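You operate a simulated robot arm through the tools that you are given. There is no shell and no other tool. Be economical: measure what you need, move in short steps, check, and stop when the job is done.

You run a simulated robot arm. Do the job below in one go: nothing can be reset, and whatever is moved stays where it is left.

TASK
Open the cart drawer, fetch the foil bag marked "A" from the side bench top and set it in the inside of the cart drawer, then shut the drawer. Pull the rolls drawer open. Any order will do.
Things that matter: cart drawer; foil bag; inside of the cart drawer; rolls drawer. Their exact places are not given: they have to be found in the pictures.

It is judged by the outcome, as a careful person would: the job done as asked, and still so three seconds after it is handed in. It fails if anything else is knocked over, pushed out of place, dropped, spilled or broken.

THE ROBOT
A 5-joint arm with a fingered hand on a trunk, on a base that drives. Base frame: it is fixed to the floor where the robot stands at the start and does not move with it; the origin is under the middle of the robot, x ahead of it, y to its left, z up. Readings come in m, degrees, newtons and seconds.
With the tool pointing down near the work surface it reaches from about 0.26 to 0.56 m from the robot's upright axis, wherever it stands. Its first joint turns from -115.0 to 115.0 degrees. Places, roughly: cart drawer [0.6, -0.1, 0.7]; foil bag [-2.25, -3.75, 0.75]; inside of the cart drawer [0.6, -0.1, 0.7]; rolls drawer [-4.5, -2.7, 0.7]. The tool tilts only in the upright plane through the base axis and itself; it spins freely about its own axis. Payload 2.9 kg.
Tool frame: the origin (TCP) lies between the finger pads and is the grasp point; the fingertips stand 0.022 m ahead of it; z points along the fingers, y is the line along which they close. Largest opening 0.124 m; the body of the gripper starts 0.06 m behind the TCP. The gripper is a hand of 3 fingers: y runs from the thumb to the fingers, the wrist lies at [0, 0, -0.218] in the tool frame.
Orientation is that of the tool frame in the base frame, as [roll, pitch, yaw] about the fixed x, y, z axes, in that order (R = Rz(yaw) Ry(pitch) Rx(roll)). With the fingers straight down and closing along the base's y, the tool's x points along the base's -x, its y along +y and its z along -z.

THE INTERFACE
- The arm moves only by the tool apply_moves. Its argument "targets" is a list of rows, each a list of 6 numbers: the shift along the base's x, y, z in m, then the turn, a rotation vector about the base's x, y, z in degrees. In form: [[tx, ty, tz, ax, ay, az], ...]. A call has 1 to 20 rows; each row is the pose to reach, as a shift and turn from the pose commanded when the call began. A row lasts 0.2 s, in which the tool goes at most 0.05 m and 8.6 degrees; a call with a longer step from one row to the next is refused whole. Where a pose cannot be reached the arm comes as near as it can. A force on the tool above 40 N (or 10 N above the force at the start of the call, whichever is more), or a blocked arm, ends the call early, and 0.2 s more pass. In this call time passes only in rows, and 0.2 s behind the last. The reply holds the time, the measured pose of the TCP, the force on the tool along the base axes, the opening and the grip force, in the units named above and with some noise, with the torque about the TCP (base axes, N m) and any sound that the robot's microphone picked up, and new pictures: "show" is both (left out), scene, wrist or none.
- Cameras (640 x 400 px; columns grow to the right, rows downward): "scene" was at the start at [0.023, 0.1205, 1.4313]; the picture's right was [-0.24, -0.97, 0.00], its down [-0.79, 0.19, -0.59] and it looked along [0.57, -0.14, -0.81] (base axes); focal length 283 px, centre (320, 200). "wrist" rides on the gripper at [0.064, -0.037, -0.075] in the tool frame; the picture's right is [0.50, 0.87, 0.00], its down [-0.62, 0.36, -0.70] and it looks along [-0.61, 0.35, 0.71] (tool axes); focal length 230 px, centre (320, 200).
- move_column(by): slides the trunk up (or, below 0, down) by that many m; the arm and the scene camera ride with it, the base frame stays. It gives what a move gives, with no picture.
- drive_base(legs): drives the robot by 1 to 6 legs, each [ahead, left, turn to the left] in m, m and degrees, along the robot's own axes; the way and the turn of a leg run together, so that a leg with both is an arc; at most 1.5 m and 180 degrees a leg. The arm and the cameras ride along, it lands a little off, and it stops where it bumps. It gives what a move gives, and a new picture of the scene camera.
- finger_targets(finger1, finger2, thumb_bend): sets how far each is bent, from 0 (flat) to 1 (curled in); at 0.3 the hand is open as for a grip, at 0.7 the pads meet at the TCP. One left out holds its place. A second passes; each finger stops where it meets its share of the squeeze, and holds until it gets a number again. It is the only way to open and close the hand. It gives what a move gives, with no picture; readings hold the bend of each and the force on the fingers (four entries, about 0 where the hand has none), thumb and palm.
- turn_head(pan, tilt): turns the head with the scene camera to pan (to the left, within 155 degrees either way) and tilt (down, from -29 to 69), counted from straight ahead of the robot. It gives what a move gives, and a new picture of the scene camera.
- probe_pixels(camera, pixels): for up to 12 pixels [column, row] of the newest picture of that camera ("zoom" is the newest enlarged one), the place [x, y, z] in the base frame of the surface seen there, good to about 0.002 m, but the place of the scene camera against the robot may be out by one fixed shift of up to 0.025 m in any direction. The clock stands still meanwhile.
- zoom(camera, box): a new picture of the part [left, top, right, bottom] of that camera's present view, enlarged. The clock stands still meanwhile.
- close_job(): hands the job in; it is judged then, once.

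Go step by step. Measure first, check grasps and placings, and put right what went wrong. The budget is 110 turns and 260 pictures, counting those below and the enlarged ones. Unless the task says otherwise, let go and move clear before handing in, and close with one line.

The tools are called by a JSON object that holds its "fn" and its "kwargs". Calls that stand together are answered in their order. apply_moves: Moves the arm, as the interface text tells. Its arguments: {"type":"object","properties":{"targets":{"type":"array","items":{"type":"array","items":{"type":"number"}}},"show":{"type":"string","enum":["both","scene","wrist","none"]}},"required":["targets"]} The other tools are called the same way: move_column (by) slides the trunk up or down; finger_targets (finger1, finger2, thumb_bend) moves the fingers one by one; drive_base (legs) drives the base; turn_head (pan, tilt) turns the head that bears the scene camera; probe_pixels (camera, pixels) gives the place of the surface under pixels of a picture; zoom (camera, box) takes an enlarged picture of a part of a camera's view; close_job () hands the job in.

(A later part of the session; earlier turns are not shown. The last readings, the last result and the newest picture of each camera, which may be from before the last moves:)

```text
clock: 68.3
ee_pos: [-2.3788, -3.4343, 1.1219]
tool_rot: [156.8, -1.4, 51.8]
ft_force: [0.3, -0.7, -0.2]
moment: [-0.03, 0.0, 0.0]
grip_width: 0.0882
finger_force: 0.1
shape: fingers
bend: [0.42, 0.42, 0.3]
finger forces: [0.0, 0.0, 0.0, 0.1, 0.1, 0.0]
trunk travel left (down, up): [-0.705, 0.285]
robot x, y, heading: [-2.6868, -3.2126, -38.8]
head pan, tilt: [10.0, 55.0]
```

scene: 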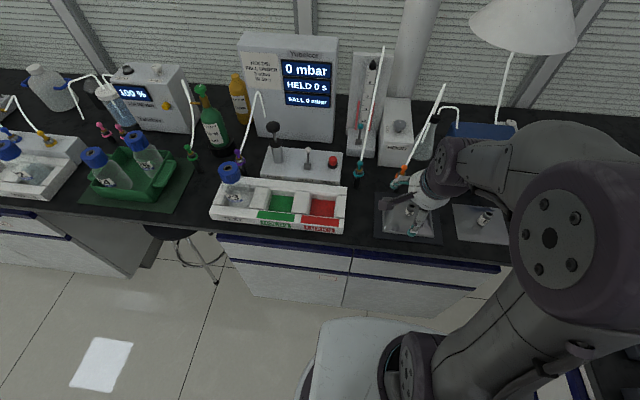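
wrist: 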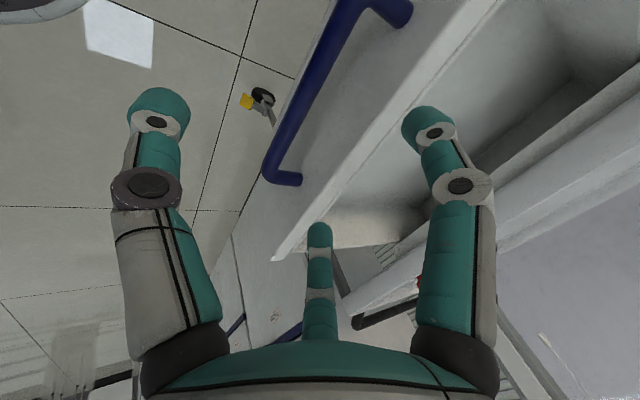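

Tool hovers near bag A. I'll straighten the tool to vertical and inspect with the wrist camera.

{"fn": "apply_moves", "kwargs": {"targets": [[0, 0, 0, 4.5, 6.3, 0], [0, 0, 0, 9, 12.6, 0], [0, 0, 0, 13.5, 18.8, 0]], "show": "wrist"}}

{"fn": "zoom", "kwargs": {"camera": "scene", "box": [340, 130, 540, 260]}}

```text
clock: 69.1
ee_pos: [-2.3779, -3.4339, 1.1202]
tool_rot: [-179.9, -0.1, 51.4]
ft_force: [0.1, -0.2, -0.3]
moment: [0.04, -0.01, 0.01]
grip_width: 0.0879
finger_force: 0.0
shape: fingers
bend: [0.42, 0.42, 0.3]
finger forces: [0.0, 0.1, 0.0, 0.0, 0.0, 0.0]
trunk travel left (down, up): [-0.705, 0.285]
robot x, y, heading: [-2.684, -3.2107, -38.6]
head pan, tilt: [10.0, 55.0]
```

wrist: 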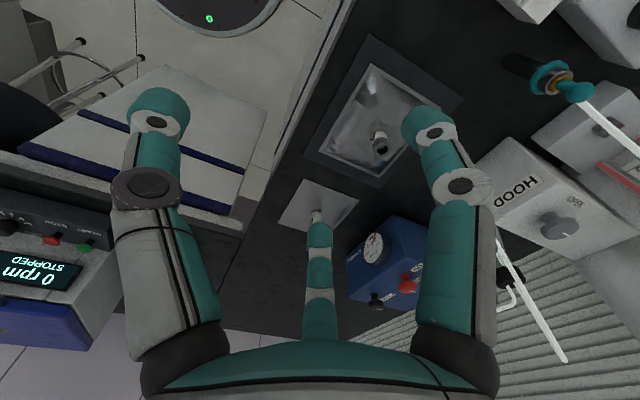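

```text
3.08 times, centred on (440, 195) of scene
```

zoom: 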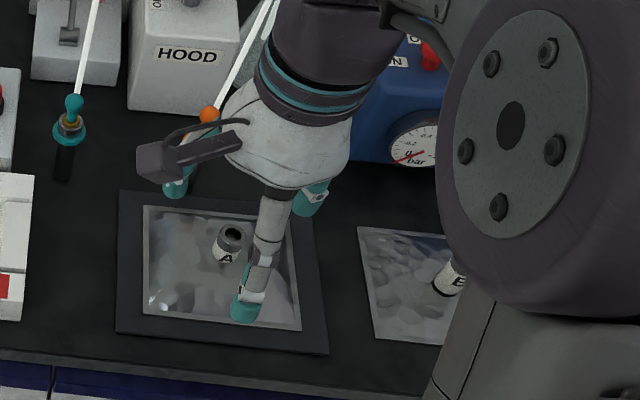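

Bag A is clear in both views. Probe its spout and corners in the wrist view.

{"fn": "probe_pixels", "kwargs": {"camera": "wrist", "pixels": [[380, 150], [376, 136], [385, 146], [374, 147], [371, 67], [322, 150], [382, 176], [350, 110], [400, 130], [363, 37], [307, 155], [380, 187]]}}

{"fn": "zoom", "kwargs": {"camera": "wrist", "box": [290, 30, 470, 200]}}

```text
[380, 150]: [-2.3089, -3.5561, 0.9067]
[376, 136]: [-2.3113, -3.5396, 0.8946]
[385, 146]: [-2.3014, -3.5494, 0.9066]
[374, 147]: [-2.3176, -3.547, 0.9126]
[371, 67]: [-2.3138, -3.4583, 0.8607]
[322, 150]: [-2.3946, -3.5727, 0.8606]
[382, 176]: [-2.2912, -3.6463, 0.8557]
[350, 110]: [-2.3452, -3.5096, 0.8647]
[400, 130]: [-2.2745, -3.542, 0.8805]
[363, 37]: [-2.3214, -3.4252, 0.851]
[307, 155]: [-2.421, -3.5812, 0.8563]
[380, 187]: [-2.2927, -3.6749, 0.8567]
```

```text
2.35 times, centred on (380, 115) of wrist
```

zoom: 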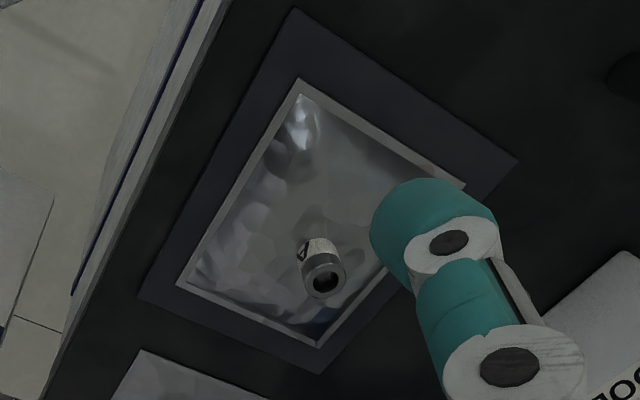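

Spout top at (-2.309,-3.549,0.91), bag ~0.14×0.13. Check the hood cone/hoses clearance, then move over the spout.

{"fn": "probe_pixels", "kwargs": {"camera": "scene", "pixels": [[525, 45], [475, 20], [570, 40], [398, 178], [420, 130], [440, 95], [358, 170]]}}

{"fn": "apply_moves", "kwargs": {"targets": [[0.023, -0.038, 0, 0, 0, 0], [0.046, -0.076, 0, 0, 0, 0], [0.069, -0.115, 0, 0, 0, 0]], "show": "both"}}

{"fn": "finger_targets", "kwargs": {"finger1": 0.38, "finger2": 0.38, "thumb_bend": 0.38}}

```text
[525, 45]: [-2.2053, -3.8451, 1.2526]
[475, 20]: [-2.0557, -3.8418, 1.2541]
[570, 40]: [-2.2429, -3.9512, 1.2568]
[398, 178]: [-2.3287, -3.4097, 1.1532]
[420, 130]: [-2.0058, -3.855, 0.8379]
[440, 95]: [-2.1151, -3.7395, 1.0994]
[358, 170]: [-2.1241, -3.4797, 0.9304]
```

```text
clock: 69.9
ee_pos: [-2.31, -3.5513, 1.123]
tool_rot: [-179.8, 0.0, 51.4]
ft_force: [0.8, -0.7, 0.5]
moment: [0.04, 0.03, -0.03]
grip_width: 0.0884
finger_force: 0.1
shape: fingers
bend: [0.42, 0.42, 0.3]
finger forces: [0.0, 0.1, 0.1, 0.0, 0.0, 0.1]
trunk travel left (down, up): [-0.705, 0.285]
robot x, y, heading: [-2.6859, -3.2112, -38.6]
head pan, tilt: [10.0, 55.0]
```

scene: 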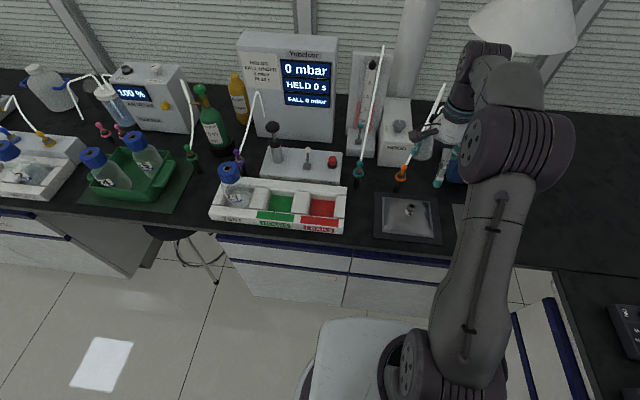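
wrist: 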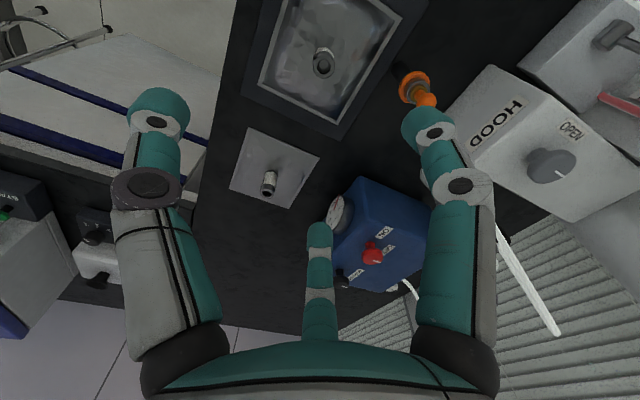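

```text
clock: 70.9
ee_pos: [-2.3095, -3.5497, 1.123]
tool_rot: [-179.9, 0.0, 51.4]
ft_force: [0.2, -1.2, 0.5]
moment: [-0.02, 0.0, -0.01]
grip_width: 0.0827
finger_force: 0.0
shape: fingers
bend: [0.38, 0.38, 0.38]
finger forces: [0.0, 0.0, 0.0, 0.1, 0.0, 0.0]
trunk travel left (down, up): [-0.705, 0.285]
robot x, y, heading: [-2.6856, -3.2152, -38.5]
head pan, tilt: [10.0, 55.0]
```

Re-measure the spout from this closer pose.

{"fn": "probe_pixels", "kwargs": {"camera": "wrist", "pixels": [[323, 73], [313, 65], [332, 67], [322, 48], [300, 60], [415, 80], [425, 98], [357, 128], [408, 15]]}}

{"fn": "zoom", "kwargs": {"camera": "wrist", "box": [260, 0, 400, 130]}}

```text
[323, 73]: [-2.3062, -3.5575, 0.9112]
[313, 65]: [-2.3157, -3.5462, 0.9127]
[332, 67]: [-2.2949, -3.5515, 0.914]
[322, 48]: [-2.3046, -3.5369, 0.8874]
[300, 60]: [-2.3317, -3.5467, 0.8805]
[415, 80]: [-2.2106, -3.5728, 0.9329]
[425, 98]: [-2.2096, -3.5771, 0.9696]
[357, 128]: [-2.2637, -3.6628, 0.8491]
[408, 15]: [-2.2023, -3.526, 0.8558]
```

```text
3.08 times, centred on (330, 65) of wrist
```

zoom: 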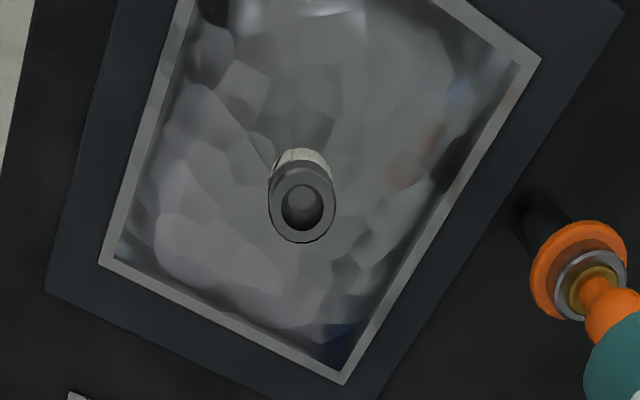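

Spout centre ≈(-2.305,-3.549), Ø≈21 mm; orange stopper is 9 cm away between two fingers. Descend part-way and check.

{"fn": "apply_moves", "kwargs": {"targets": [[0.004, 0, -0.045, 0, 0, 0], [0.004, 0, -0.09, 0, 0, 0], [0.004, 0, -0.13, 0, 0, 0], [0.004, 0, -0.165, 0, 0, 0]], "show": "both"}}

{"fn": "zoom", "kwargs": {"camera": "scene", "box": [350, 100, 510, 260]}}

```text
clock: 71.9
ee_pos: [-2.3037, -3.5505, 0.9571]
tool_rot: [180.0, 0.0, 51.5]
ft_force: [0.9, -0.6, 0.9]
moment: [0.01, -0.01, 0.01]
grip_width: 0.0825
finger_force: 0.1
shape: fingers
bend: [0.38, 0.38, 0.38]
finger forces: [0.1, 0.0, 0.0, 0.0, 0.0, 0.0]
trunk travel left (down, up): [-0.705, 0.285]
robot x, y, heading: [-2.6857, -3.2146, -38.8]
head pan, tilt: [10.0, 55.0]
```

scene: 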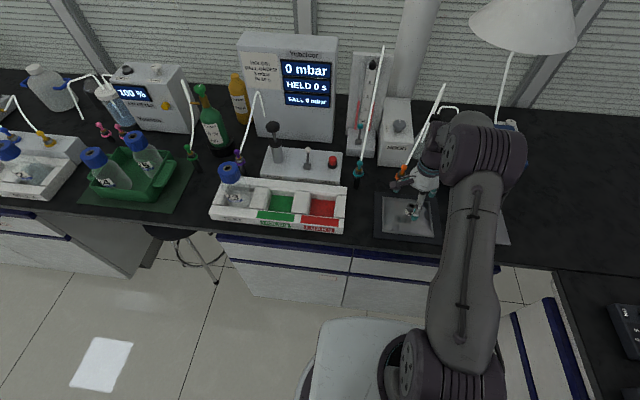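
wrist: 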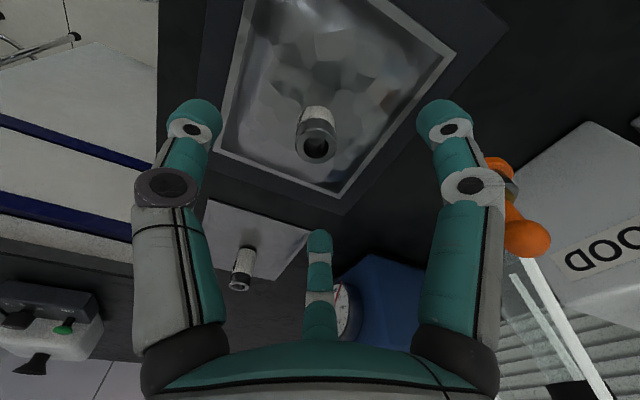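

```text
2.50 times, centred on (430, 180) of scene
```

zoom: 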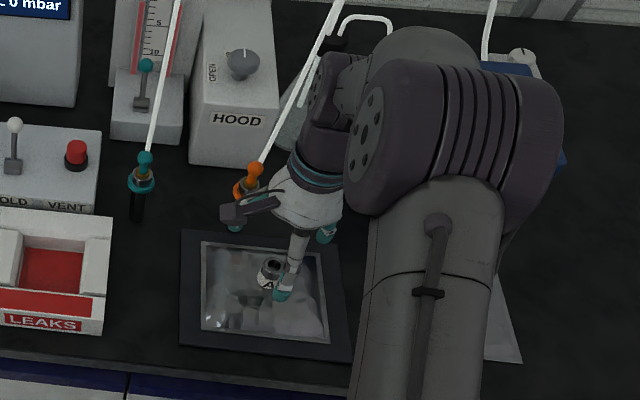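

Check the spout centre once more here and how close the orange stopper and hose are.

{"fn": "probe_pixels", "kwargs": {"camera": "wrist", "pixels": [[316, 162], [300, 145], [332, 147], [316, 130], [526, 240], [500, 180], [545, 290], [475, 215], [400, 140], [270, 110]]}}

```text
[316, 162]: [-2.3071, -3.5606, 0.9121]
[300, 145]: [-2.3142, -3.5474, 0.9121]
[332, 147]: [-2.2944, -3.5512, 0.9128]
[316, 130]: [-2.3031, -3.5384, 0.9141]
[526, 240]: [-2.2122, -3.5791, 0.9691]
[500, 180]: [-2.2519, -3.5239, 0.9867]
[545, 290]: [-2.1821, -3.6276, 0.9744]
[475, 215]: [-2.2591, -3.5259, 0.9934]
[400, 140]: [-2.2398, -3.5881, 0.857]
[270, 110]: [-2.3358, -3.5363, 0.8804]
```

TCP is centred over the spout with ample clearance. Descend to z≈0.905 and close.

{"fn": "apply_moves", "kwargs": {"targets": [[-0.001, 0.001, -0.025, 0, 0, 0], [-0.001, 0.001, -0.05, 0, 0, 0]], "show": "none"}}

{"fn": "finger_targets", "kwargs": {"finger1": 0.72, "finger2": 0.72, "thumb_bend": 0.72}}

{"fn": "zoom", "kwargs": {"camera": "wrist", "box": [0, 0, 640, 400]}}

```text
clock: 72.5
ee_pos: [-2.3038, -3.5506, 0.9069]
tool_rot: [180.0, -0.1, 51.4]
ft_force: [-0.1, 0.1, 0.0]
moment: [-0.01, 0.01, -0.03]
grip_width: 0.0825
finger_force: 0.2
shape: fingers
bend: [0.38, 0.38, 0.38]
finger forces: [0.1, 0.1, 0.0, 0.0, 0.1, 0.0]
trunk travel left (down, up): [-0.705, 0.285]
robot x, y, heading: [-2.6881, -3.2149, -38.4]
head pan, tilt: [10.0, 55.0]
```

```text
clock: 73.5
ee_pos: [-2.3043, -3.5504, 0.9068]
tool_rot: [179.9, 0.0, 51.5]
ft_force: [0.3, -0.3, -0.8]
moment: [0.0, 0.02, -0.01]
grip_width: 0.0127
finger_force: 10.6
shape: fingers
bend: [0.64, 0.63, 0.65]
finger forces: [6.2, 7.2, 0.0, 0.1, 8.5, 0.1]
trunk travel left (down, up): [-0.705, 0.285]
robot x, y, heading: [-2.6805, -3.212, -38.4]
head pan, tilt: [10.0, 55.0]
```

```text
1.00 times, centred on (320, 200) of wrist (not enlarged: the box is as wide or as high as the picture)
```

zoom: 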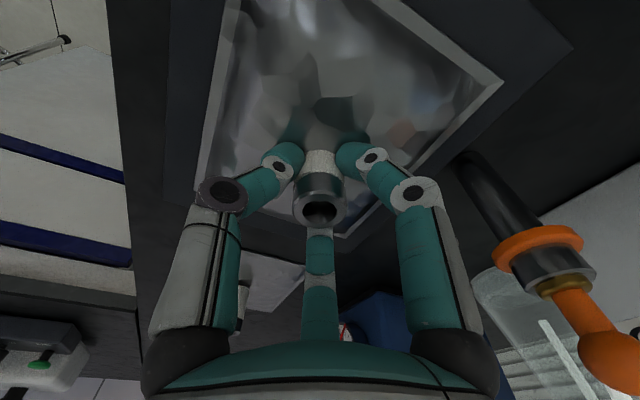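

Firm grip on the spout (~7 N each). Lift slowly 5 cm and check.

{"fn": "apply_moves", "kwargs": {"targets": [[0, 0, 0.01, 0, 0, 0], [0, 0, 0.025, 0, 0, 0], [0, 0, 0.04, 0, 0, 0], [0, 0, 0.055, 0, 0, 0]], "show": "both"}}

```text
clock: 74.5
ee_pos: [-2.3068, -3.5483, 0.9601]
tool_rot: [-180.0, 0.1, 51.3]
ft_force: [-0.3, -0.4, 0.0]
moment: [0.01, 0.0, 0.01]
grip_width: 0.0128
finger_force: 10.9
shape: fingers
bend: [0.64, 0.63, 0.65]
finger forces: [6.2, 7.3, 0.0, 0.0, 8.4, 0.1]
trunk travel left (down, up): [-0.705, 0.285]
robot x, y, heading: [-2.6856, -3.2117, -38.4]
head pan, tilt: [10.0, 55.0]
```

scene: 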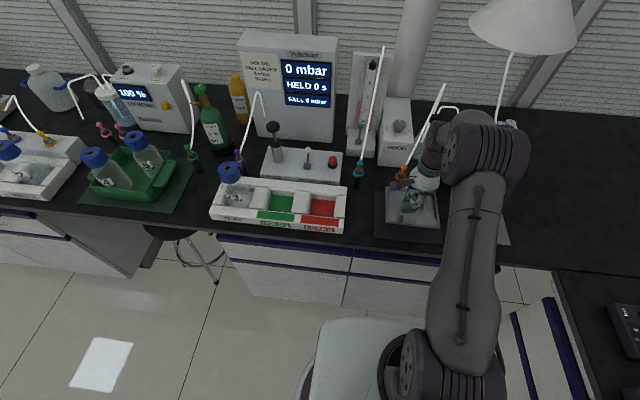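
wrist: 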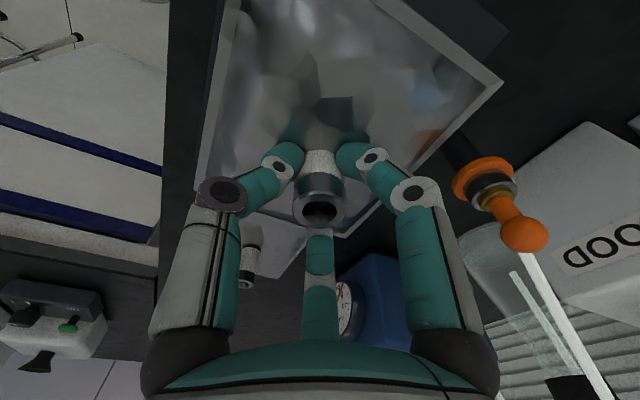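

The bag is lifted with the hand. Continue straight up, then retract toward the robot.

{"fn": "apply_moves", "kwargs": {"targets": [[0, 0, 0.03, 0, 0, 0], [0, 0, 0.06, 0, 0, 0], [0, 0, 0.09, 0, 0, 0], [0, 0, 0.12, 0, 0, 0], [0, 0, 0.15, 0, 0, 0], [0, 0, 0.18, 0, 0, 0], [-0.025, 0.018, 0.18, 0, 0, 0], [-0.05, 0.036, 0.18, 0, 0, 0], [-0.075, 0.055, 0.18, 0, 0, 0], [-0.1, 0.075, 0.18, 0, 0, 0]], "show": "both"}}

```text
clock: 76.7
ee_pos: [-2.4076, -3.4718, 1.1402]
tool_rot: [179.8, -0.1, 51.4]
ft_force: [-0.7, 0.2, -1.4]
moment: [0.0, -0.04, 0.02]
grip_width: 0.0124
finger_force: 10.7
shape: fingers
bend: [0.64, 0.63, 0.66]
finger forces: [6.4, 7.2, 0.1, 0.1, 8.0, 0.1]
trunk travel left (down, up): [-0.705, 0.285]
robot x, y, heading: [-2.6879, -3.2119, -38.9]
head pan, tilt: [10.0, 55.0]
```

scene: 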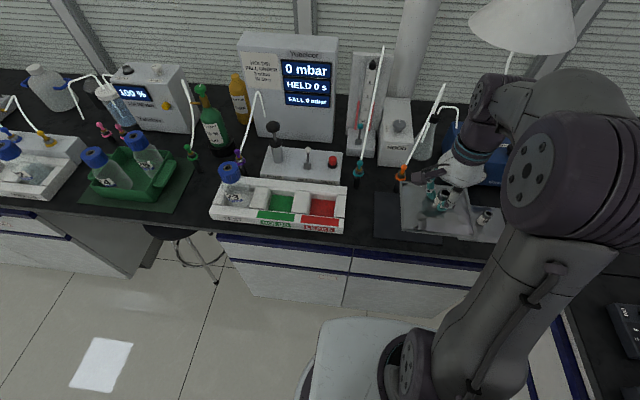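
wrist: 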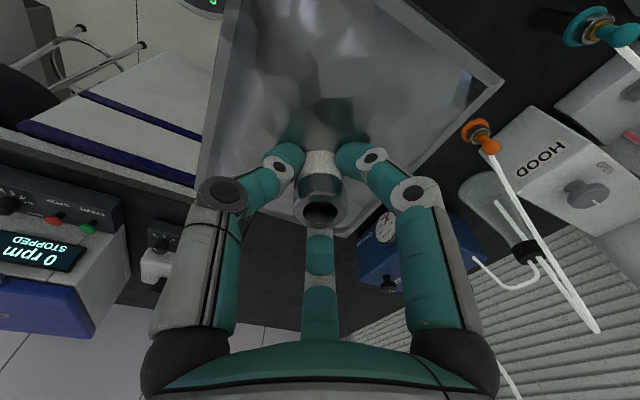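

Bag secure. Back away, turn left to face up the aisle and drive toward the cart.

{"fn": "drive_base", "kwargs": {"legs": [[-0.08, 0, 0], [0, 0, 92.8], [1.5, 0, 0], [1.0, 0, 0]]}}

{"fn": "turn_head", "kwargs": {"pan": 15, "tilt": 30}}

```text
clock: 93.6
ee_pos: [-1.0255, -0.8426, 1.1408]
tool_rot: [-179.9, 0.0, 144.6]
ft_force: [-0.4, -0.5, -1.5]
moment: [0.0, 0.0, -0.01]
grip_width: 0.0123
finger_force: 10.7
shape: fingers
bend: [0.64, 0.63, 0.66]
finger forces: [6.5, 7.2, 0.1, 0.0, 7.7, 0.0]
trunk travel left (down, up): [-0.705, 0.285]
robot x, y, heading: [-1.2677, -1.1371, 54.4]
head pan, tilt: [10.0, 55.0]
```

scene: 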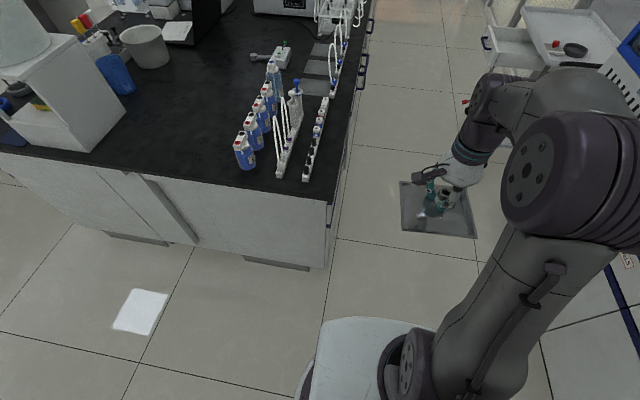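

```text
clock: 94.5
ee_pos: [-1.0251, -0.8433, 1.1394]
tool_rot: [-180.0, 0.0, 144.6]
ft_force: [-0.4, -0.7, -1.4]
moment: [0.02, 0.0, 0.0]
grip_width: 0.0123
finger_force: 11.3
shape: fingers
bend: [0.64, 0.63, 0.66]
finger forces: [6.4, 7.3, 0.1, 0.0, 7.7, 0.0]
trunk travel left (down, up): [-0.705, 0.285]
robot x, y, heading: [-1.2687, -1.1344, 54.6]
head pan, tilt: [15.0, 30.0]
```

scene: 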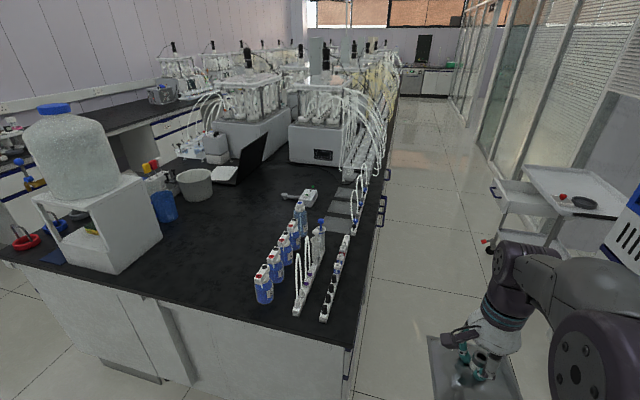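

On track: the open drawer is visible ahead at (510,195). Shift right 0.12, drive 1.9 m, then turn to face the cart.

{"fn": "drive_base", "kwargs": {"legs": [[0, -0.12, -0.5], [1.5, 0, 0], [0.4, 0, 0], [0, 0, -90]]}}

{"fn": "turn_head", "kwargs": {"pan": 15, "tilt": 60}}

```text
clock: 108.5
ee_pos: [0.2256, 0.0369, 1.1409]
tool_rot: [180.0, 0.0, 52.7]
ft_force: [0.1, -0.6, -1.5]
moment: [0.01, -0.01, 0.0]
grip_width: 0.0118
finger_force: 10.5
shape: fingers
bend: [0.64, 0.63, 0.66]
finger forces: [6.4, 7.2, 0.0, 0.0, 7.4, 0.1]
trunk travel left (down, up): [-0.705, 0.285]
robot x, y, heading: [-0.0625, 0.2928, -37.3]
head pan, tilt: [15.0, 30.0]
```

scene: 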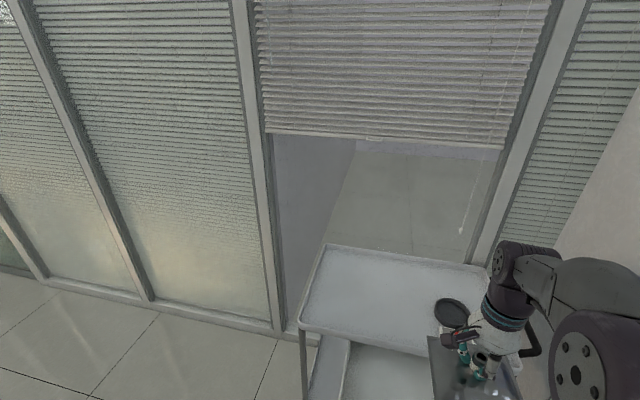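

```text
clock: 109.5
ee_pos: [0.2257, 0.0367, 1.1404]
tool_rot: [180.0, 0.0, 52.7]
ft_force: [0.0, 0.0, -0.5]
moment: [0.02, -0.05, 0.0]
grip_width: 0.0122
finger_force: 10.4
shape: fingers
bend: [0.64, 0.63, 0.66]
finger forces: [6.4, 7.2, 0.0, 0.1, 7.4, 0.1]
trunk travel left (down, up): [-0.705, 0.285]
robot x, y, heading: [-0.0594, 0.2916, -37.5]
head pan, tilt: [15.0, 60.0]
```

scene: 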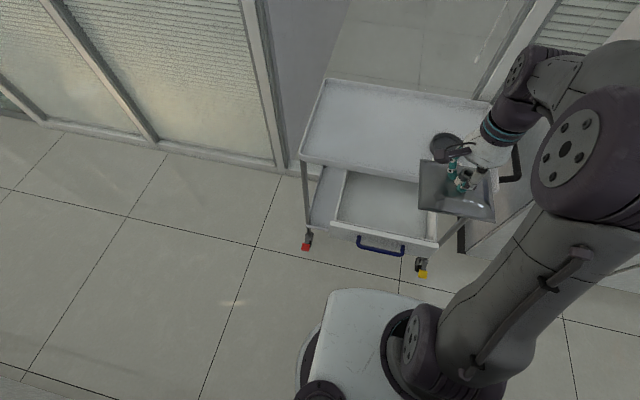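

Back at the cart with the drawer still open and bag held. Measure the open drawer's corners.

{"fn": "probe_pixels", "kwargs": {"camera": "scene", "pixels": [[346, 172], [334, 219], [340, 222], [425, 237], [380, 200], [350, 210], [415, 225], [300, 157], [380, 248], [400, 178], [345, 185], [375, 233]]}}

{"fn": "zoom", "kwargs": {"camera": "scene", "box": [290, 130, 510, 270]}}

```text
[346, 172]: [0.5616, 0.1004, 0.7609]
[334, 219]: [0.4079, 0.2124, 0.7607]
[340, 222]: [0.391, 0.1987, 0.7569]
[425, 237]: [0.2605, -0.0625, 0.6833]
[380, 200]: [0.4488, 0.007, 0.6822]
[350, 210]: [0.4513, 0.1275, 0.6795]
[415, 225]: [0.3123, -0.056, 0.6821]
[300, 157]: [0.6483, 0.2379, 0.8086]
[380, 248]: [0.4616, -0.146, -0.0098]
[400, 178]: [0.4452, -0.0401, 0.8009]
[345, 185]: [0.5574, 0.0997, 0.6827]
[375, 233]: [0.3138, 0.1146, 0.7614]
```

```text
2.86 times, centred on (400, 200) of scene
```

zoom: 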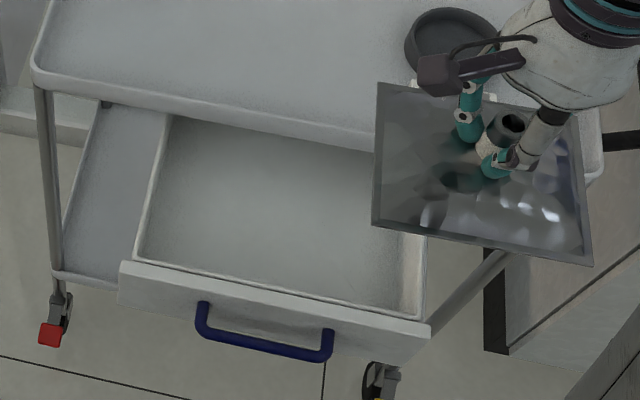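

Drawer interior is about u 0.10–0.40, n −0.18…−0.39; target TCP ≈(0.378,0.035). Move over it and lower partway.

{"fn": "apply_moves", "kwargs": {"targets": [[0.03, 0, 0, 0, 0, -1.3], [0.06, 0, 0, 0, 0, -1.3], [0.09, -0.001, 0, 0, 0, -1.3], [0.12, -0.002, 0, 0, 0, -1.3], [0.152, -0.002, 0, 0, 0, -1.3]], "show": "none"}}

{"fn": "move_column", "kwargs": {"by": -0.25}}

{"fn": "apply_moves", "kwargs": {"targets": [[0, 0, 0, 0, 0, 0]], "show": "both"}}

{"fn": "zoom", "kwargs": {"camera": "scene", "box": [290, 130, 510, 270]}}

```text
clock: 110.7
ee_pos: [0.3813, 0.0355, 1.1397]
tool_rot: [-179.8, 0.1, 51.4]
ft_force: [0.3, 1.1, -0.7]
moment: [0.01, 0.01, 0.0]
grip_width: 0.0116
finger_force: 10.1
shape: fingers
bend: [0.64, 0.63, 0.66]
finger forces: [6.4, 7.3, 0.1, 0.0, 7.5, 0.0]
trunk travel left (down, up): [-0.705, 0.285]
robot x, y, heading: [-0.0582, 0.2892, -37.3]
head pan, tilt: [15.0, 60.0]
```

```text
clock: 113.2
ee_pos: [0.3801, 0.0358, 0.8907]
tool_rot: [-180.0, -0.1, 51.3]
ft_force: [0.3, 0.7, -1.3]
moment: [0.02, 0.02, 0.0]
grip_width: 0.0116
finger_force: 10.5
shape: fingers
bend: [0.64, 0.63, 0.66]
finger forces: [6.3, 7.3, 0.1, 0.0, 7.5, 0.0]
trunk travel left (down, up): [-0.455, 0.535]
robot x, y, heading: [-0.0585, 0.2924, -37.3]
head pan, tilt: [15.0, 60.0]
```

```text
clock: 113.6
ee_pos: [0.3776, 0.0354, 0.8911]
tool_rot: [180.0, -0.1, 51.4]
ft_force: [0.0, -0.4, -1.1]
moment: [0.01, 0.01, 0.01]
grip_width: 0.0117
finger_force: 10.4
shape: fingers
bend: [0.64, 0.63, 0.66]
finger forces: [6.4, 7.3, 0.0, 0.0, 7.6, 0.0]
trunk travel left (down, up): [-0.455, 0.535]
robot x, y, heading: [-0.0587, 0.2916, -37.3]
head pan, tilt: [15.0, 60.0]
```

scene: 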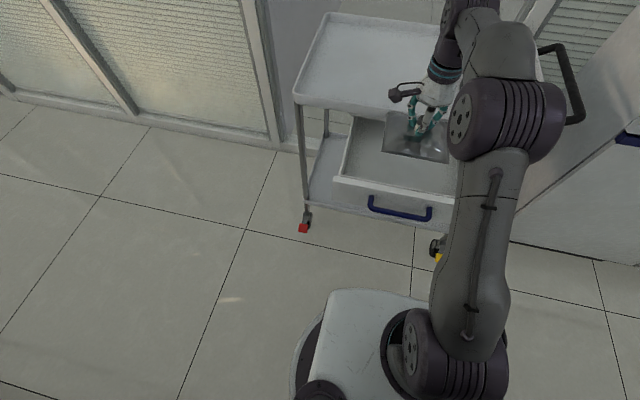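
wrist: 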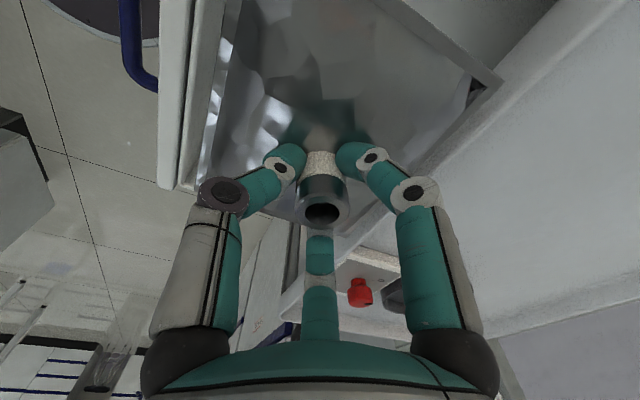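

```text
2.86 times, centred on (400, 200) of scene
```

zoom: 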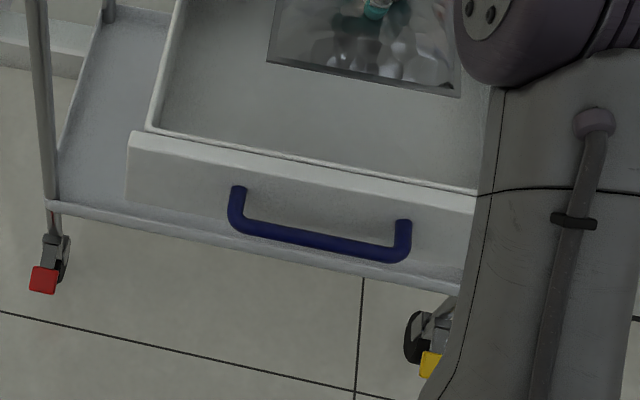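

The bag's rear edge near (480,90) looks close to the tray rim; probe bag edges, rim, and front panel.

{"fn": "probe_pixels", "kwargs": {"camera": "wrist", "pixels": [[497, 85], [455, 120], [410, 150], [515, 100], [540, 60], [430, 160], [225, 60], [205, 150], [200, 60], [185, 160], [470, 60], [225, 5]]}}

{"fn": "probe_pixels", "kwargs": {"camera": "scene", "pixels": [[382, 151], [446, 162], [386, 112], [440, 205], [340, 178], [400, 197], [370, 160]]}}

```text
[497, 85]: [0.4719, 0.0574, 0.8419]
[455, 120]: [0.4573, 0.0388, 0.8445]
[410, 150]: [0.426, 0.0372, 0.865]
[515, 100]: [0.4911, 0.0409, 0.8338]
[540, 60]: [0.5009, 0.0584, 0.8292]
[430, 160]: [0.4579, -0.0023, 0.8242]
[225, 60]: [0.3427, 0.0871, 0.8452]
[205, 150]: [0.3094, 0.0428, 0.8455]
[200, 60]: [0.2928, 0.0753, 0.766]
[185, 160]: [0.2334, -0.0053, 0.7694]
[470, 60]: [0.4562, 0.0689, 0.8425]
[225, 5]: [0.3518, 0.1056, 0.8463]
```

```text
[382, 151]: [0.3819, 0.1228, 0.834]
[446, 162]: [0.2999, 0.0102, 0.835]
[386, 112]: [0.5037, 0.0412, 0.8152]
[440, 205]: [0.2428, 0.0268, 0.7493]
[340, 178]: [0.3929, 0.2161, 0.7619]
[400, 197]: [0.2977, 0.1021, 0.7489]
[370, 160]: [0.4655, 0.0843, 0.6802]
```

Bag spans n −0.349…−0.226 between rim (−0.371) and front panel (−0.193). Shift 5 mm outward, lower to just above the floor.

{"fn": "apply_moves", "kwargs": {"targets": [[-0.004, 0.003, 0, 0, 0, 0]], "show": "none"}}

{"fn": "move_column", "kwargs": {"by": -0.125}}

{"fn": "apply_moves", "kwargs": {"targets": [[0, 0, 0, 0, 0, 0]], "show": "both"}}

```text
clock: 114.0
ee_pos: [0.3743, 0.0389, 0.8913]
tool_rot: [180.0, 0.0, 51.4]
ft_force: [-0.4, 0.4, -0.9]
moment: [0.0, 0.02, -0.01]
grip_width: 0.0118
finger_force: 10.5
shape: fingers
bend: [0.64, 0.63, 0.66]
finger forces: [6.3, 7.3, 0.0, 0.0, 7.3, 0.1]
trunk travel left (down, up): [-0.455, 0.535]
robot x, y, heading: [-0.059, 0.2921, -37.4]
head pan, tilt: [15.0, 60.0]
```

```text
clock: 115.6
ee_pos: [0.3754, 0.0389, 0.7655]
tool_rot: [-179.9, 0.0, 51.4]
ft_force: [-0.6, -0.4, -1.4]
moment: [0.01, 0.02, 0.0]
grip_width: 0.0117
finger_force: 10.5
shape: fingers
bend: [0.64, 0.63, 0.66]
finger forces: [6.3, 7.3, 0.0, 0.0, 7.5, 0.0]
trunk travel left (down, up): [-0.33, 0.66]
robot x, y, heading: [-0.0612, 0.2913, -37.3]
head pan, tilt: [15.0, 60.0]
```

```text
clock: 116.0
ee_pos: [0.375, 0.0379, 0.7666]
tool_rot: [-180.0, 0.0, 51.5]
ft_force: [0.6, 0.4, -0.4]
moment: [-0.03, 0.0, 0.01]
grip_width: 0.0119
finger_force: 10.6
shape: fingers
bend: [0.64, 0.63, 0.66]
finger forces: [6.4, 7.3, 0.0, 0.1, 7.4, 0.0]
trunk travel left (down, up): [-0.33, 0.66]
robot x, y, heading: [-0.06, 0.2924, -37.6]
head pan, tilt: [15.0, 60.0]
```

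scene: 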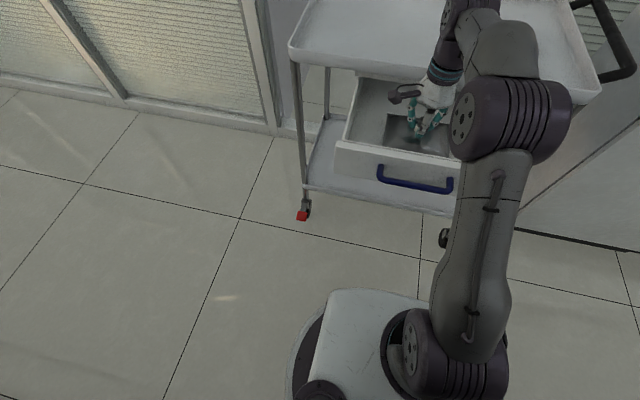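
wrist: 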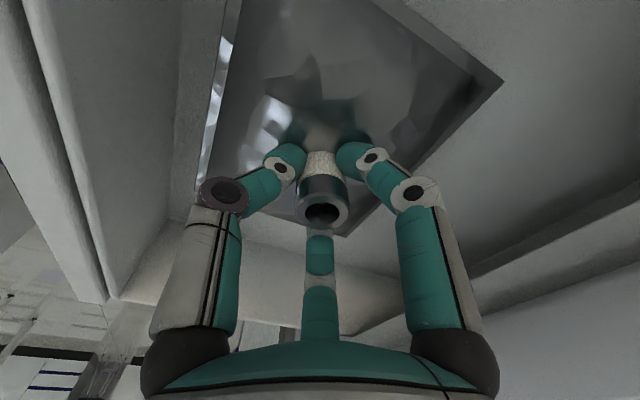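

Bag is inside the drawer, a couple of cm above the floor. Lower slowly in small steps until contact.

{"fn": "apply_moves", "kwargs": {"targets": [[0, 0, -0.006, 0, 0, 0], [0, 0, -0.012, 0, 0, 0], [0, 0, -0.017, 0, 0, 0], [0, 0, -0.02, 0, 0, 0]], "show": "wrist"}}

{"fn": "probe_pixels", "kwargs": {"camera": "wrist", "pixels": [[497, 85], [470, 115], [520, 110], [500, 140], [550, 100], [210, 130]]}}

```text
clock: 117.0
ee_pos: [0.3768, 0.0388, 0.7455]
tool_rot: [180.0, 0.0, 51.4]
ft_force: [0.4, 0.0, -2.4]
moment: [0.01, 0.0, 0.01]
grip_width: 0.0118
finger_force: 10.4
shape: fingers
bend: [0.64, 0.63, 0.66]
finger forces: [6.3, 7.4, 0.0, 0.0, 7.4, 0.0]
trunk travel left (down, up): [-0.33, 0.66]
robot x, y, heading: [-0.059, 0.2936, -37.3]
head pan, tilt: [15.0, 60.0]
```

wrist: 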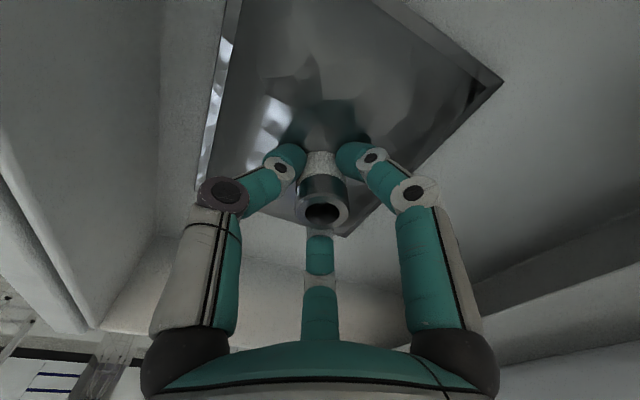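

```text
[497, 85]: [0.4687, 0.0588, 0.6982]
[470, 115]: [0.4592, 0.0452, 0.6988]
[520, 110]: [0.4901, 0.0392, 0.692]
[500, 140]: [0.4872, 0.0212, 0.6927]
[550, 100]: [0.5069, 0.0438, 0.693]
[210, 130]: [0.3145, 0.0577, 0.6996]
```

Bag border at 0.698 versus floor 0.692 – essentially resting. Nudge 3 mm down, then open gently.

{"fn": "apply_moves", "kwargs": {"targets": [[0, 0, -0.003, 0, 0, 0]], "show": "none"}}

{"fn": "finger_targets", "kwargs": {"finger1": 0.5, "finger2": 0.5, "thumb_bend": 0.5}}

{"fn": "apply_moves", "kwargs": {"targets": [[0, 0, 0.03, 0, 0, 0], [0, 0, 0.06, 0, 0, 0], [0, 0, 0.1, 0, 0, 0], [0, 0, 0.14, 0, 0, 0]], "show": "both"}}

```text
clock: 117.4
ee_pos: [0.3747, 0.0384, 0.7429]
tool_rot: [-179.9, 0.0, 51.4]
ft_force: [-0.1, 1.0, -1.0]
moment: [-0.05, 0.01, -0.02]
grip_width: 0.0118
finger_force: 10.2
shape: fingers
bend: [0.64, 0.63, 0.66]
finger forces: [6.4, 7.3, 0.0, 0.0, 7.5, 0.0]
trunk travel left (down, up): [-0.33, 0.66]
robot x, y, heading: [-0.0626, 0.2908, -37.4]
head pan, tilt: [15.0, 60.0]
```

```text
clock: 118.4
ee_pos: [0.375, 0.0386, 0.7426]
tool_rot: [179.9, -0.1, 51.4]
ft_force: [-0.6, 0.0, 1.1]
moment: [0.01, 0.01, -0.01]
grip_width: 0.0491
finger_force: 0.0
shape: fingers
bend: [0.5, 0.5, 0.5]
finger forces: [0.0, 0.0, 0.0, 0.1, 0.0, 0.0]
trunk travel left (down, up): [-0.33, 0.66]
robot x, y, heading: [-0.0577, 0.2906, -37.5]
head pan, tilt: [15.0, 60.0]
```

```text
clock: 119.4
ee_pos: [0.36, 0.045, 0.8743]
tool_rot: [-180.0, 0.0, 51.5]
ft_force: [0.0, 0.4, 0.3]
moment: [-0.01, 0.0, -0.04]
grip_width: 0.0493
finger_force: 0.2
shape: fingers
bend: [0.5, 0.5, 0.5]
finger forces: [0.0, 0.0, 0.1, 0.0, 0.0, 0.0]
out of reach, approached as far as the arm can: row 4
trunk travel left (down, up): [-0.33, 0.66]
robot x, y, heading: [-0.0558, 0.2889, -37.5]
head pan, tilt: [15.0, 60.0]
```

scene: 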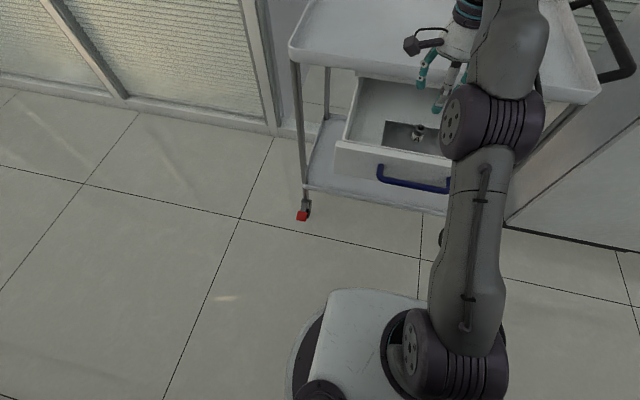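
wrist: 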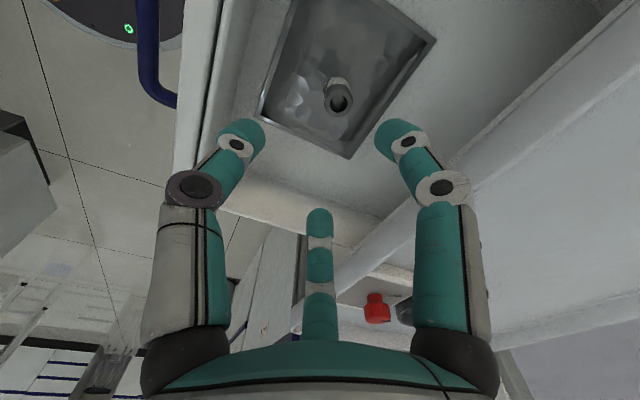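

Bag A sits in the drawer. Now raise, back the base to the pose used for opening, and prepare to re-engage the handle.

{"fn": "move_column", "kwargs": {"by": 0.12}}

{"fn": "drive_base", "kwargs": {"legs": [[-0.048, 0.025, 1.4]]}}

```text
clock: 120.9
ee_pos: [0.3619, 0.044, 0.9924]
tool_rot: [179.8, 0.0, 51.4]
ft_force: [0.0, -1.0, 0.2]
moment: [0.02, 0.03, -0.01]
grip_width: 0.0496
finger_force: 0.0
shape: fingers
bend: [0.5, 0.5, 0.5]
finger forces: [0.0, 0.0, 0.0, 0.0, 0.0, 0.0]
trunk travel left (down, up): [-0.45, 0.54]
robot x, y, heading: [-0.0611, 0.2882, -37.6]
head pan, tilt: [15.0, 60.0]
```

```text
clock: 121.8
ee_pos: [0.3425, 0.1048, 0.9932]
tool_rot: [-180.0, 0.0, 52.9]
ft_force: [0.4, -0.3, 0.4]
moment: [-0.02, 0.02, 0.0]
grip_width: 0.0494
finger_force: 0.0
shape: fingers
bend: [0.5, 0.5, 0.5]
finger forces: [0.0, 0.0, 0.0, 0.0, 0.0, 0.0]
trunk travel left (down, up): [-0.45, 0.54]
robot x, y, heading: [-0.0812, 0.3389, -36.2]
head pan, tilt: [15.0, 60.0]
```

scene: 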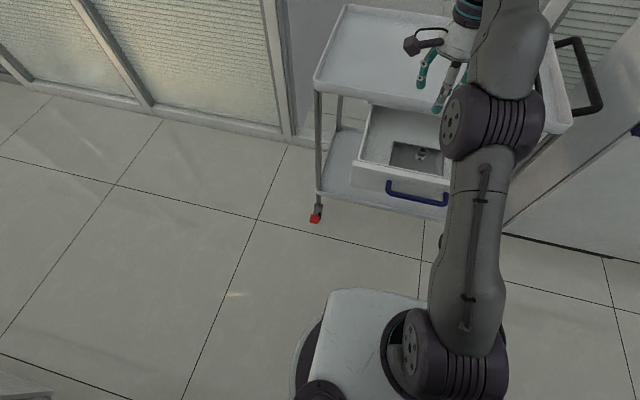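

Retract the tool in front of the drawer with the 23° tilt, then lower to just above the handle and look.

{"fn": "apply_moves", "kwargs": {"targets": [[-0.035, 0.009, 0, -4.2, -6.4, 0], [-0.07, 0.018, 0, -8.4, -12.9, 0], [-0.1045, 0.027, 0, -12.5, -19.3, 0]], "show": "none"}}

{"fn": "finger_targets", "kwargs": {"finger1": 0.42, "finger2": 0.42, "thumb_bend": 0.3}}

{"fn": "move_column", "kwargs": {"by": -0.165}}

{"fn": "apply_moves", "kwargs": {"targets": [[0, 0, 0, 0, 0, 0]], "show": "both"}}

```text
clock: 122.6
ee_pos: [0.2359, 0.132, 0.9953]
tool_rot: [156.7, -2.0, 53.2]
ft_force: [-1.0, 1.0, 0.4]
moment: [-0.01, -0.04, 0.0]
grip_width: 0.0494
finger_force: 0.1
shape: fingers
bend: [0.5, 0.5, 0.5]
finger forces: [0.1, 0.0, 0.0, 0.1, 0.0, 0.0]
trunk travel left (down, up): [-0.45, 0.54]
robot x, y, heading: [-0.0799, 0.3384, -36.0]
head pan, tilt: [15.0, 60.0]
```

```text
clock: 123.6
ee_pos: [0.2383, 0.1312, 0.9943]
tool_rot: [157.0, -1.9, 53.3]
ft_force: [0.4, -0.5, 0.8]
moment: [0.02, -0.02, 0.0]
grip_width: 0.088
finger_force: 0.0
shape: fingers
bend: [0.42, 0.42, 0.3]
finger forces: [0.0, 0.0, 0.1, 0.1, 0.0, 0.0]
trunk travel left (down, up): [-0.45, 0.54]
robot x, y, heading: [-0.0849, 0.3413, -36.1]
head pan, tilt: [15.0, 60.0]
```

```text
clock: 125.5
ee_pos: [0.2381, 0.132, 0.8299]
tool_rot: [157.0, -1.9, 53.3]
ft_force: [-0.6, -0.6, -0.1]
moment: [0.0, 0.0, -0.01]
grip_width: 0.0876
finger_force: 0.1
shape: fingers
bend: [0.42, 0.42, 0.3]
finger forces: [0.0, 0.0, 0.1, 0.1, 0.0, 0.1]
trunk travel left (down, up): [-0.285, 0.705]
robot x, y, heading: [-0.0847, 0.3415, -35.8]
head pan, tilt: [15.0, 60.0]
```

```text
clock: 125.9
ee_pos: [0.2382, 0.1308, 0.8292]
tool_rot: [157.0, -2.0, 53.1]
ft_force: [0.4, 0.5, -0.8]
moment: [0.0, 0.01, -0.01]
grip_width: 0.088
finger_force: 0.1
shape: fingers
bend: [0.42, 0.42, 0.3]
finger forces: [0.1, 0.0, 0.0, 0.0, 0.0, 0.1]
trunk travel left (down, up): [-0.285, 0.705]
robot x, y, heading: [-0.0805, 0.3389, -36.1]
head pan, tilt: [15.0, 60.0]
```

scene: 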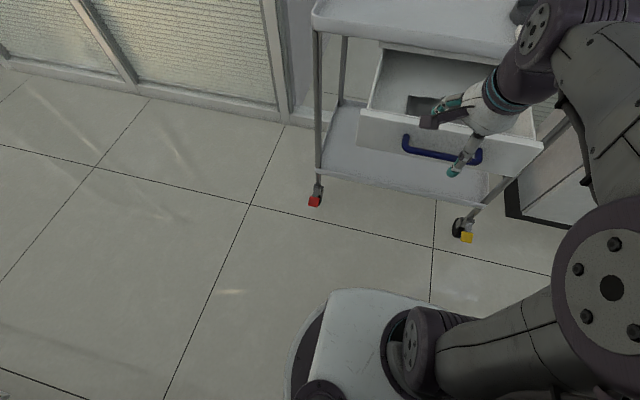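
wrist: 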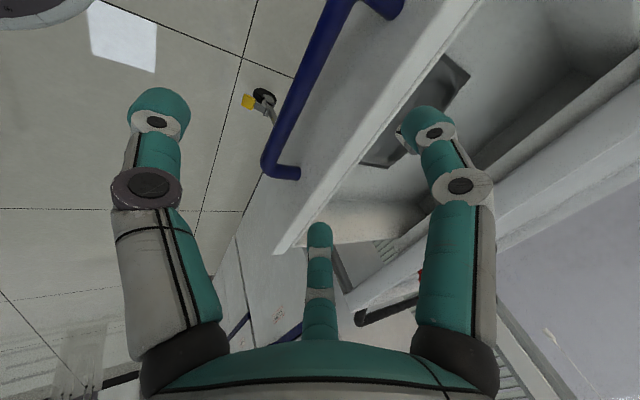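

The pose matches the earlier release pose. Descend ~8.5 cm so the fingers enter behind the bar.

{"fn": "apply_moves", "kwargs": {"targets": [[0, 0, -0.02, 0, 0, 0], [0, 0, -0.04, 0, 0, 0], [0.002, -0.001, -0.06, 0, 0, 0], [0.003, -0.002, -0.075, 0, 0, 0], [0.003, -0.002, -0.087, 0, 0, 0]], "show": "wrist"}}

```text
clock: 127.1
ee_pos: [0.241, 0.129, 0.743]
tool_rot: [157.0, -1.8, 53.2]
ft_force: [0.3, 1.1, -0.4]
moment: [0.07, 0.0, -0.02]
grip_width: 0.0881
finger_force: 0.1
shape: fingers
bend: [0.42, 0.42, 0.3]
finger forces: [0.0, 0.0, 0.1, 0.1, 0.0, 0.1]
trunk travel left (down, up): [-0.285, 0.705]
robot x, y, heading: [-0.0828, 0.3379, -35.9]
head pan, tilt: [15.0, 60.0]
```

wrist: 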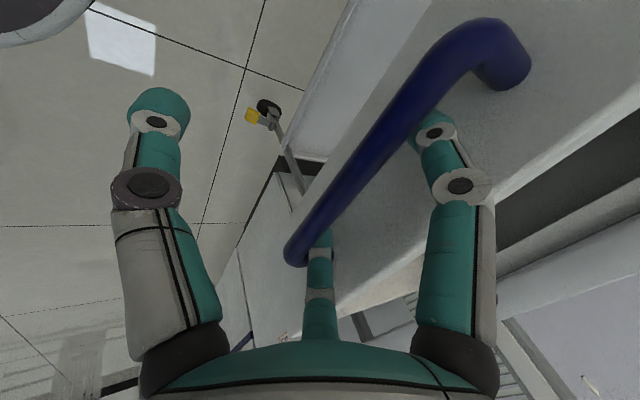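

Bar is between thumb and fingers again. Close around it and push the drawer in with the arm, tilting up as it goes.

{"fn": "finger_targets", "kwargs": {"finger1": 0.72, "finger2": 0.72, "thumb_bend": 0.72}}

{"fn": "apply_moves", "kwargs": {"targets": [[0.016, -0.012, 0, -1.9, -2.8, 0], [0.032, -0.023, 0, -3.8, -5.6, 0], [0.049, -0.035, 0, -5.6, -8.4, 0], [0.065, -0.047, 0, -7.5, -11.2, 0], [0.081, -0.059, 0, -9.4, -14, 0], [0.097, -0.07, 0, -11.3, -16.8, 0]], "show": "both"}}

```text
clock: 128.1
ee_pos: [0.242, 0.1284, 0.7432]
tool_rot: [157.1, -1.8, 53.3]
ft_force: [0.3, 1.0, -7.4]
moment: [0.02, -0.04, 0.03]
grip_width: 0.0002
finger_force: 2.7
shape: fingers
bend: [0.71, 0.71, 0.68]
finger forces: [0.0, 0.0, 0.1, 0.0, 5.8, 0.0]
trunk travel left (down, up): [-0.285, 0.705]
robot x, y, heading: [-0.0845, 0.3369, -35.9]
head pan, tilt: [15.0, 60.0]
```

```text
clock: 129.5
ee_pos: [0.3388, 0.0604, 0.742]
tool_rot: [136.6, -2.7, 53.9]
ft_force: [-1.0, -2.3, 0.8]
moment: [-0.02, 0.0, 0.0]
grip_width: 0.0
finger_force: 2.1
shape: fingers
bend: [0.71, 0.71, 0.69]
finger forces: [0.1, 1.0, 0.1, 0.1, 3.0, 0.0]
trunk travel left (down, up): [-0.285, 0.705]
robot x, y, heading: [-0.082, 0.3401, -35.8]
head pan, tilt: [15.0, 60.0]
```

scene: 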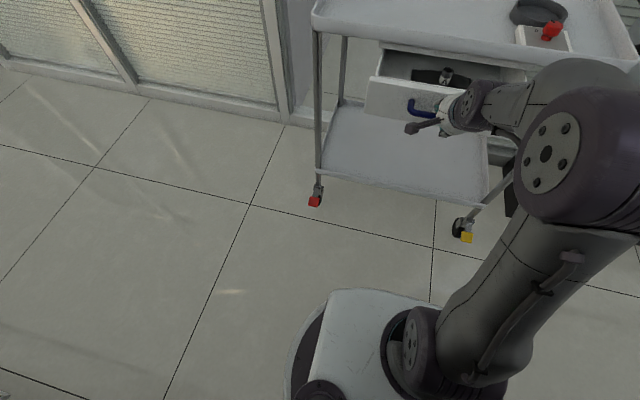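
wrist: 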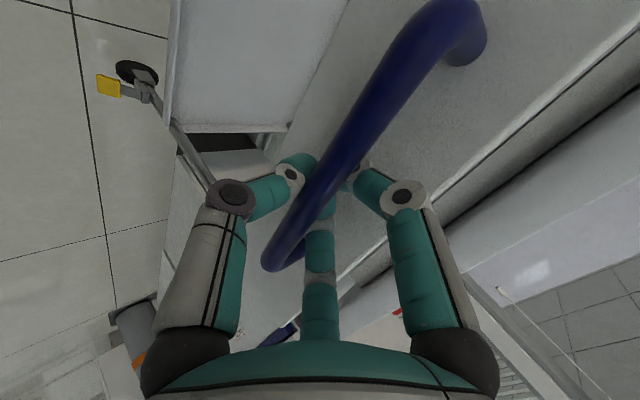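

Drawer half closed. Continue pushing the remaining ~10 cm, tilting to 60°.

{"fn": "apply_moves", "kwargs": {"targets": [[0.016, -0.012, 0, -1.9, -2.8, 0], [0.032, -0.023, 0, -3.8, -5.6, 0], [0.049, -0.035, 0, -5.6, -8.4, 0], [0.065, -0.047, 0, -7.5, -11.2, 0], [0.077, -0.056, 0, -9, -13.4, 0], [0.085, -0.061, 0, -9.4, -14, 0], [0.091, -0.065, 0, -9.4, -14, 0], [0.097, -0.07, 0, -9.4, -14, 0]], "show": "both"}}

```text
clock: 131.3
ee_pos: [0.4352, -0.0102, 0.742]
tool_rot: [119.8, -3.0, 54.5]
ft_force: [-6.7, 4.5, 0.0]
moment: [0.02, 0.02, -0.01]
grip_width: 0.0
finger_force: 7.1
shape: fingers
bend: [0.72, 0.72, 0.69]
finger forces: [5.8, 6.1, 0.0, 0.1, 2.4, 0.0]
trunk travel left (down, up): [-0.285, 0.705]
robot x, y, heading: [-0.0826, 0.3386, -36.2]
head pan, tilt: [15.0, 60.0]
```

scene: 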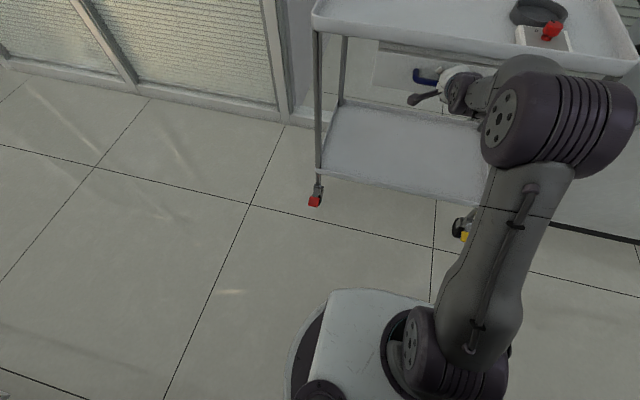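
wrist: 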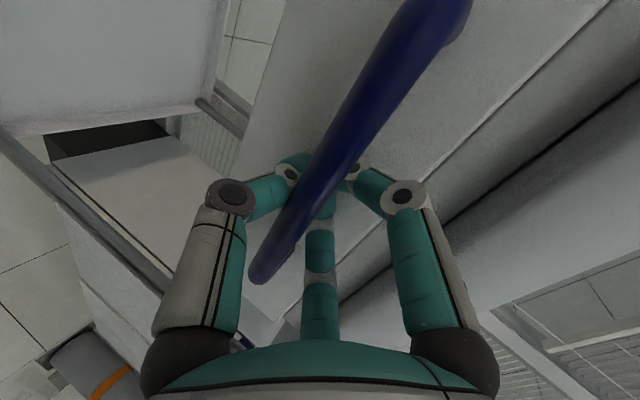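

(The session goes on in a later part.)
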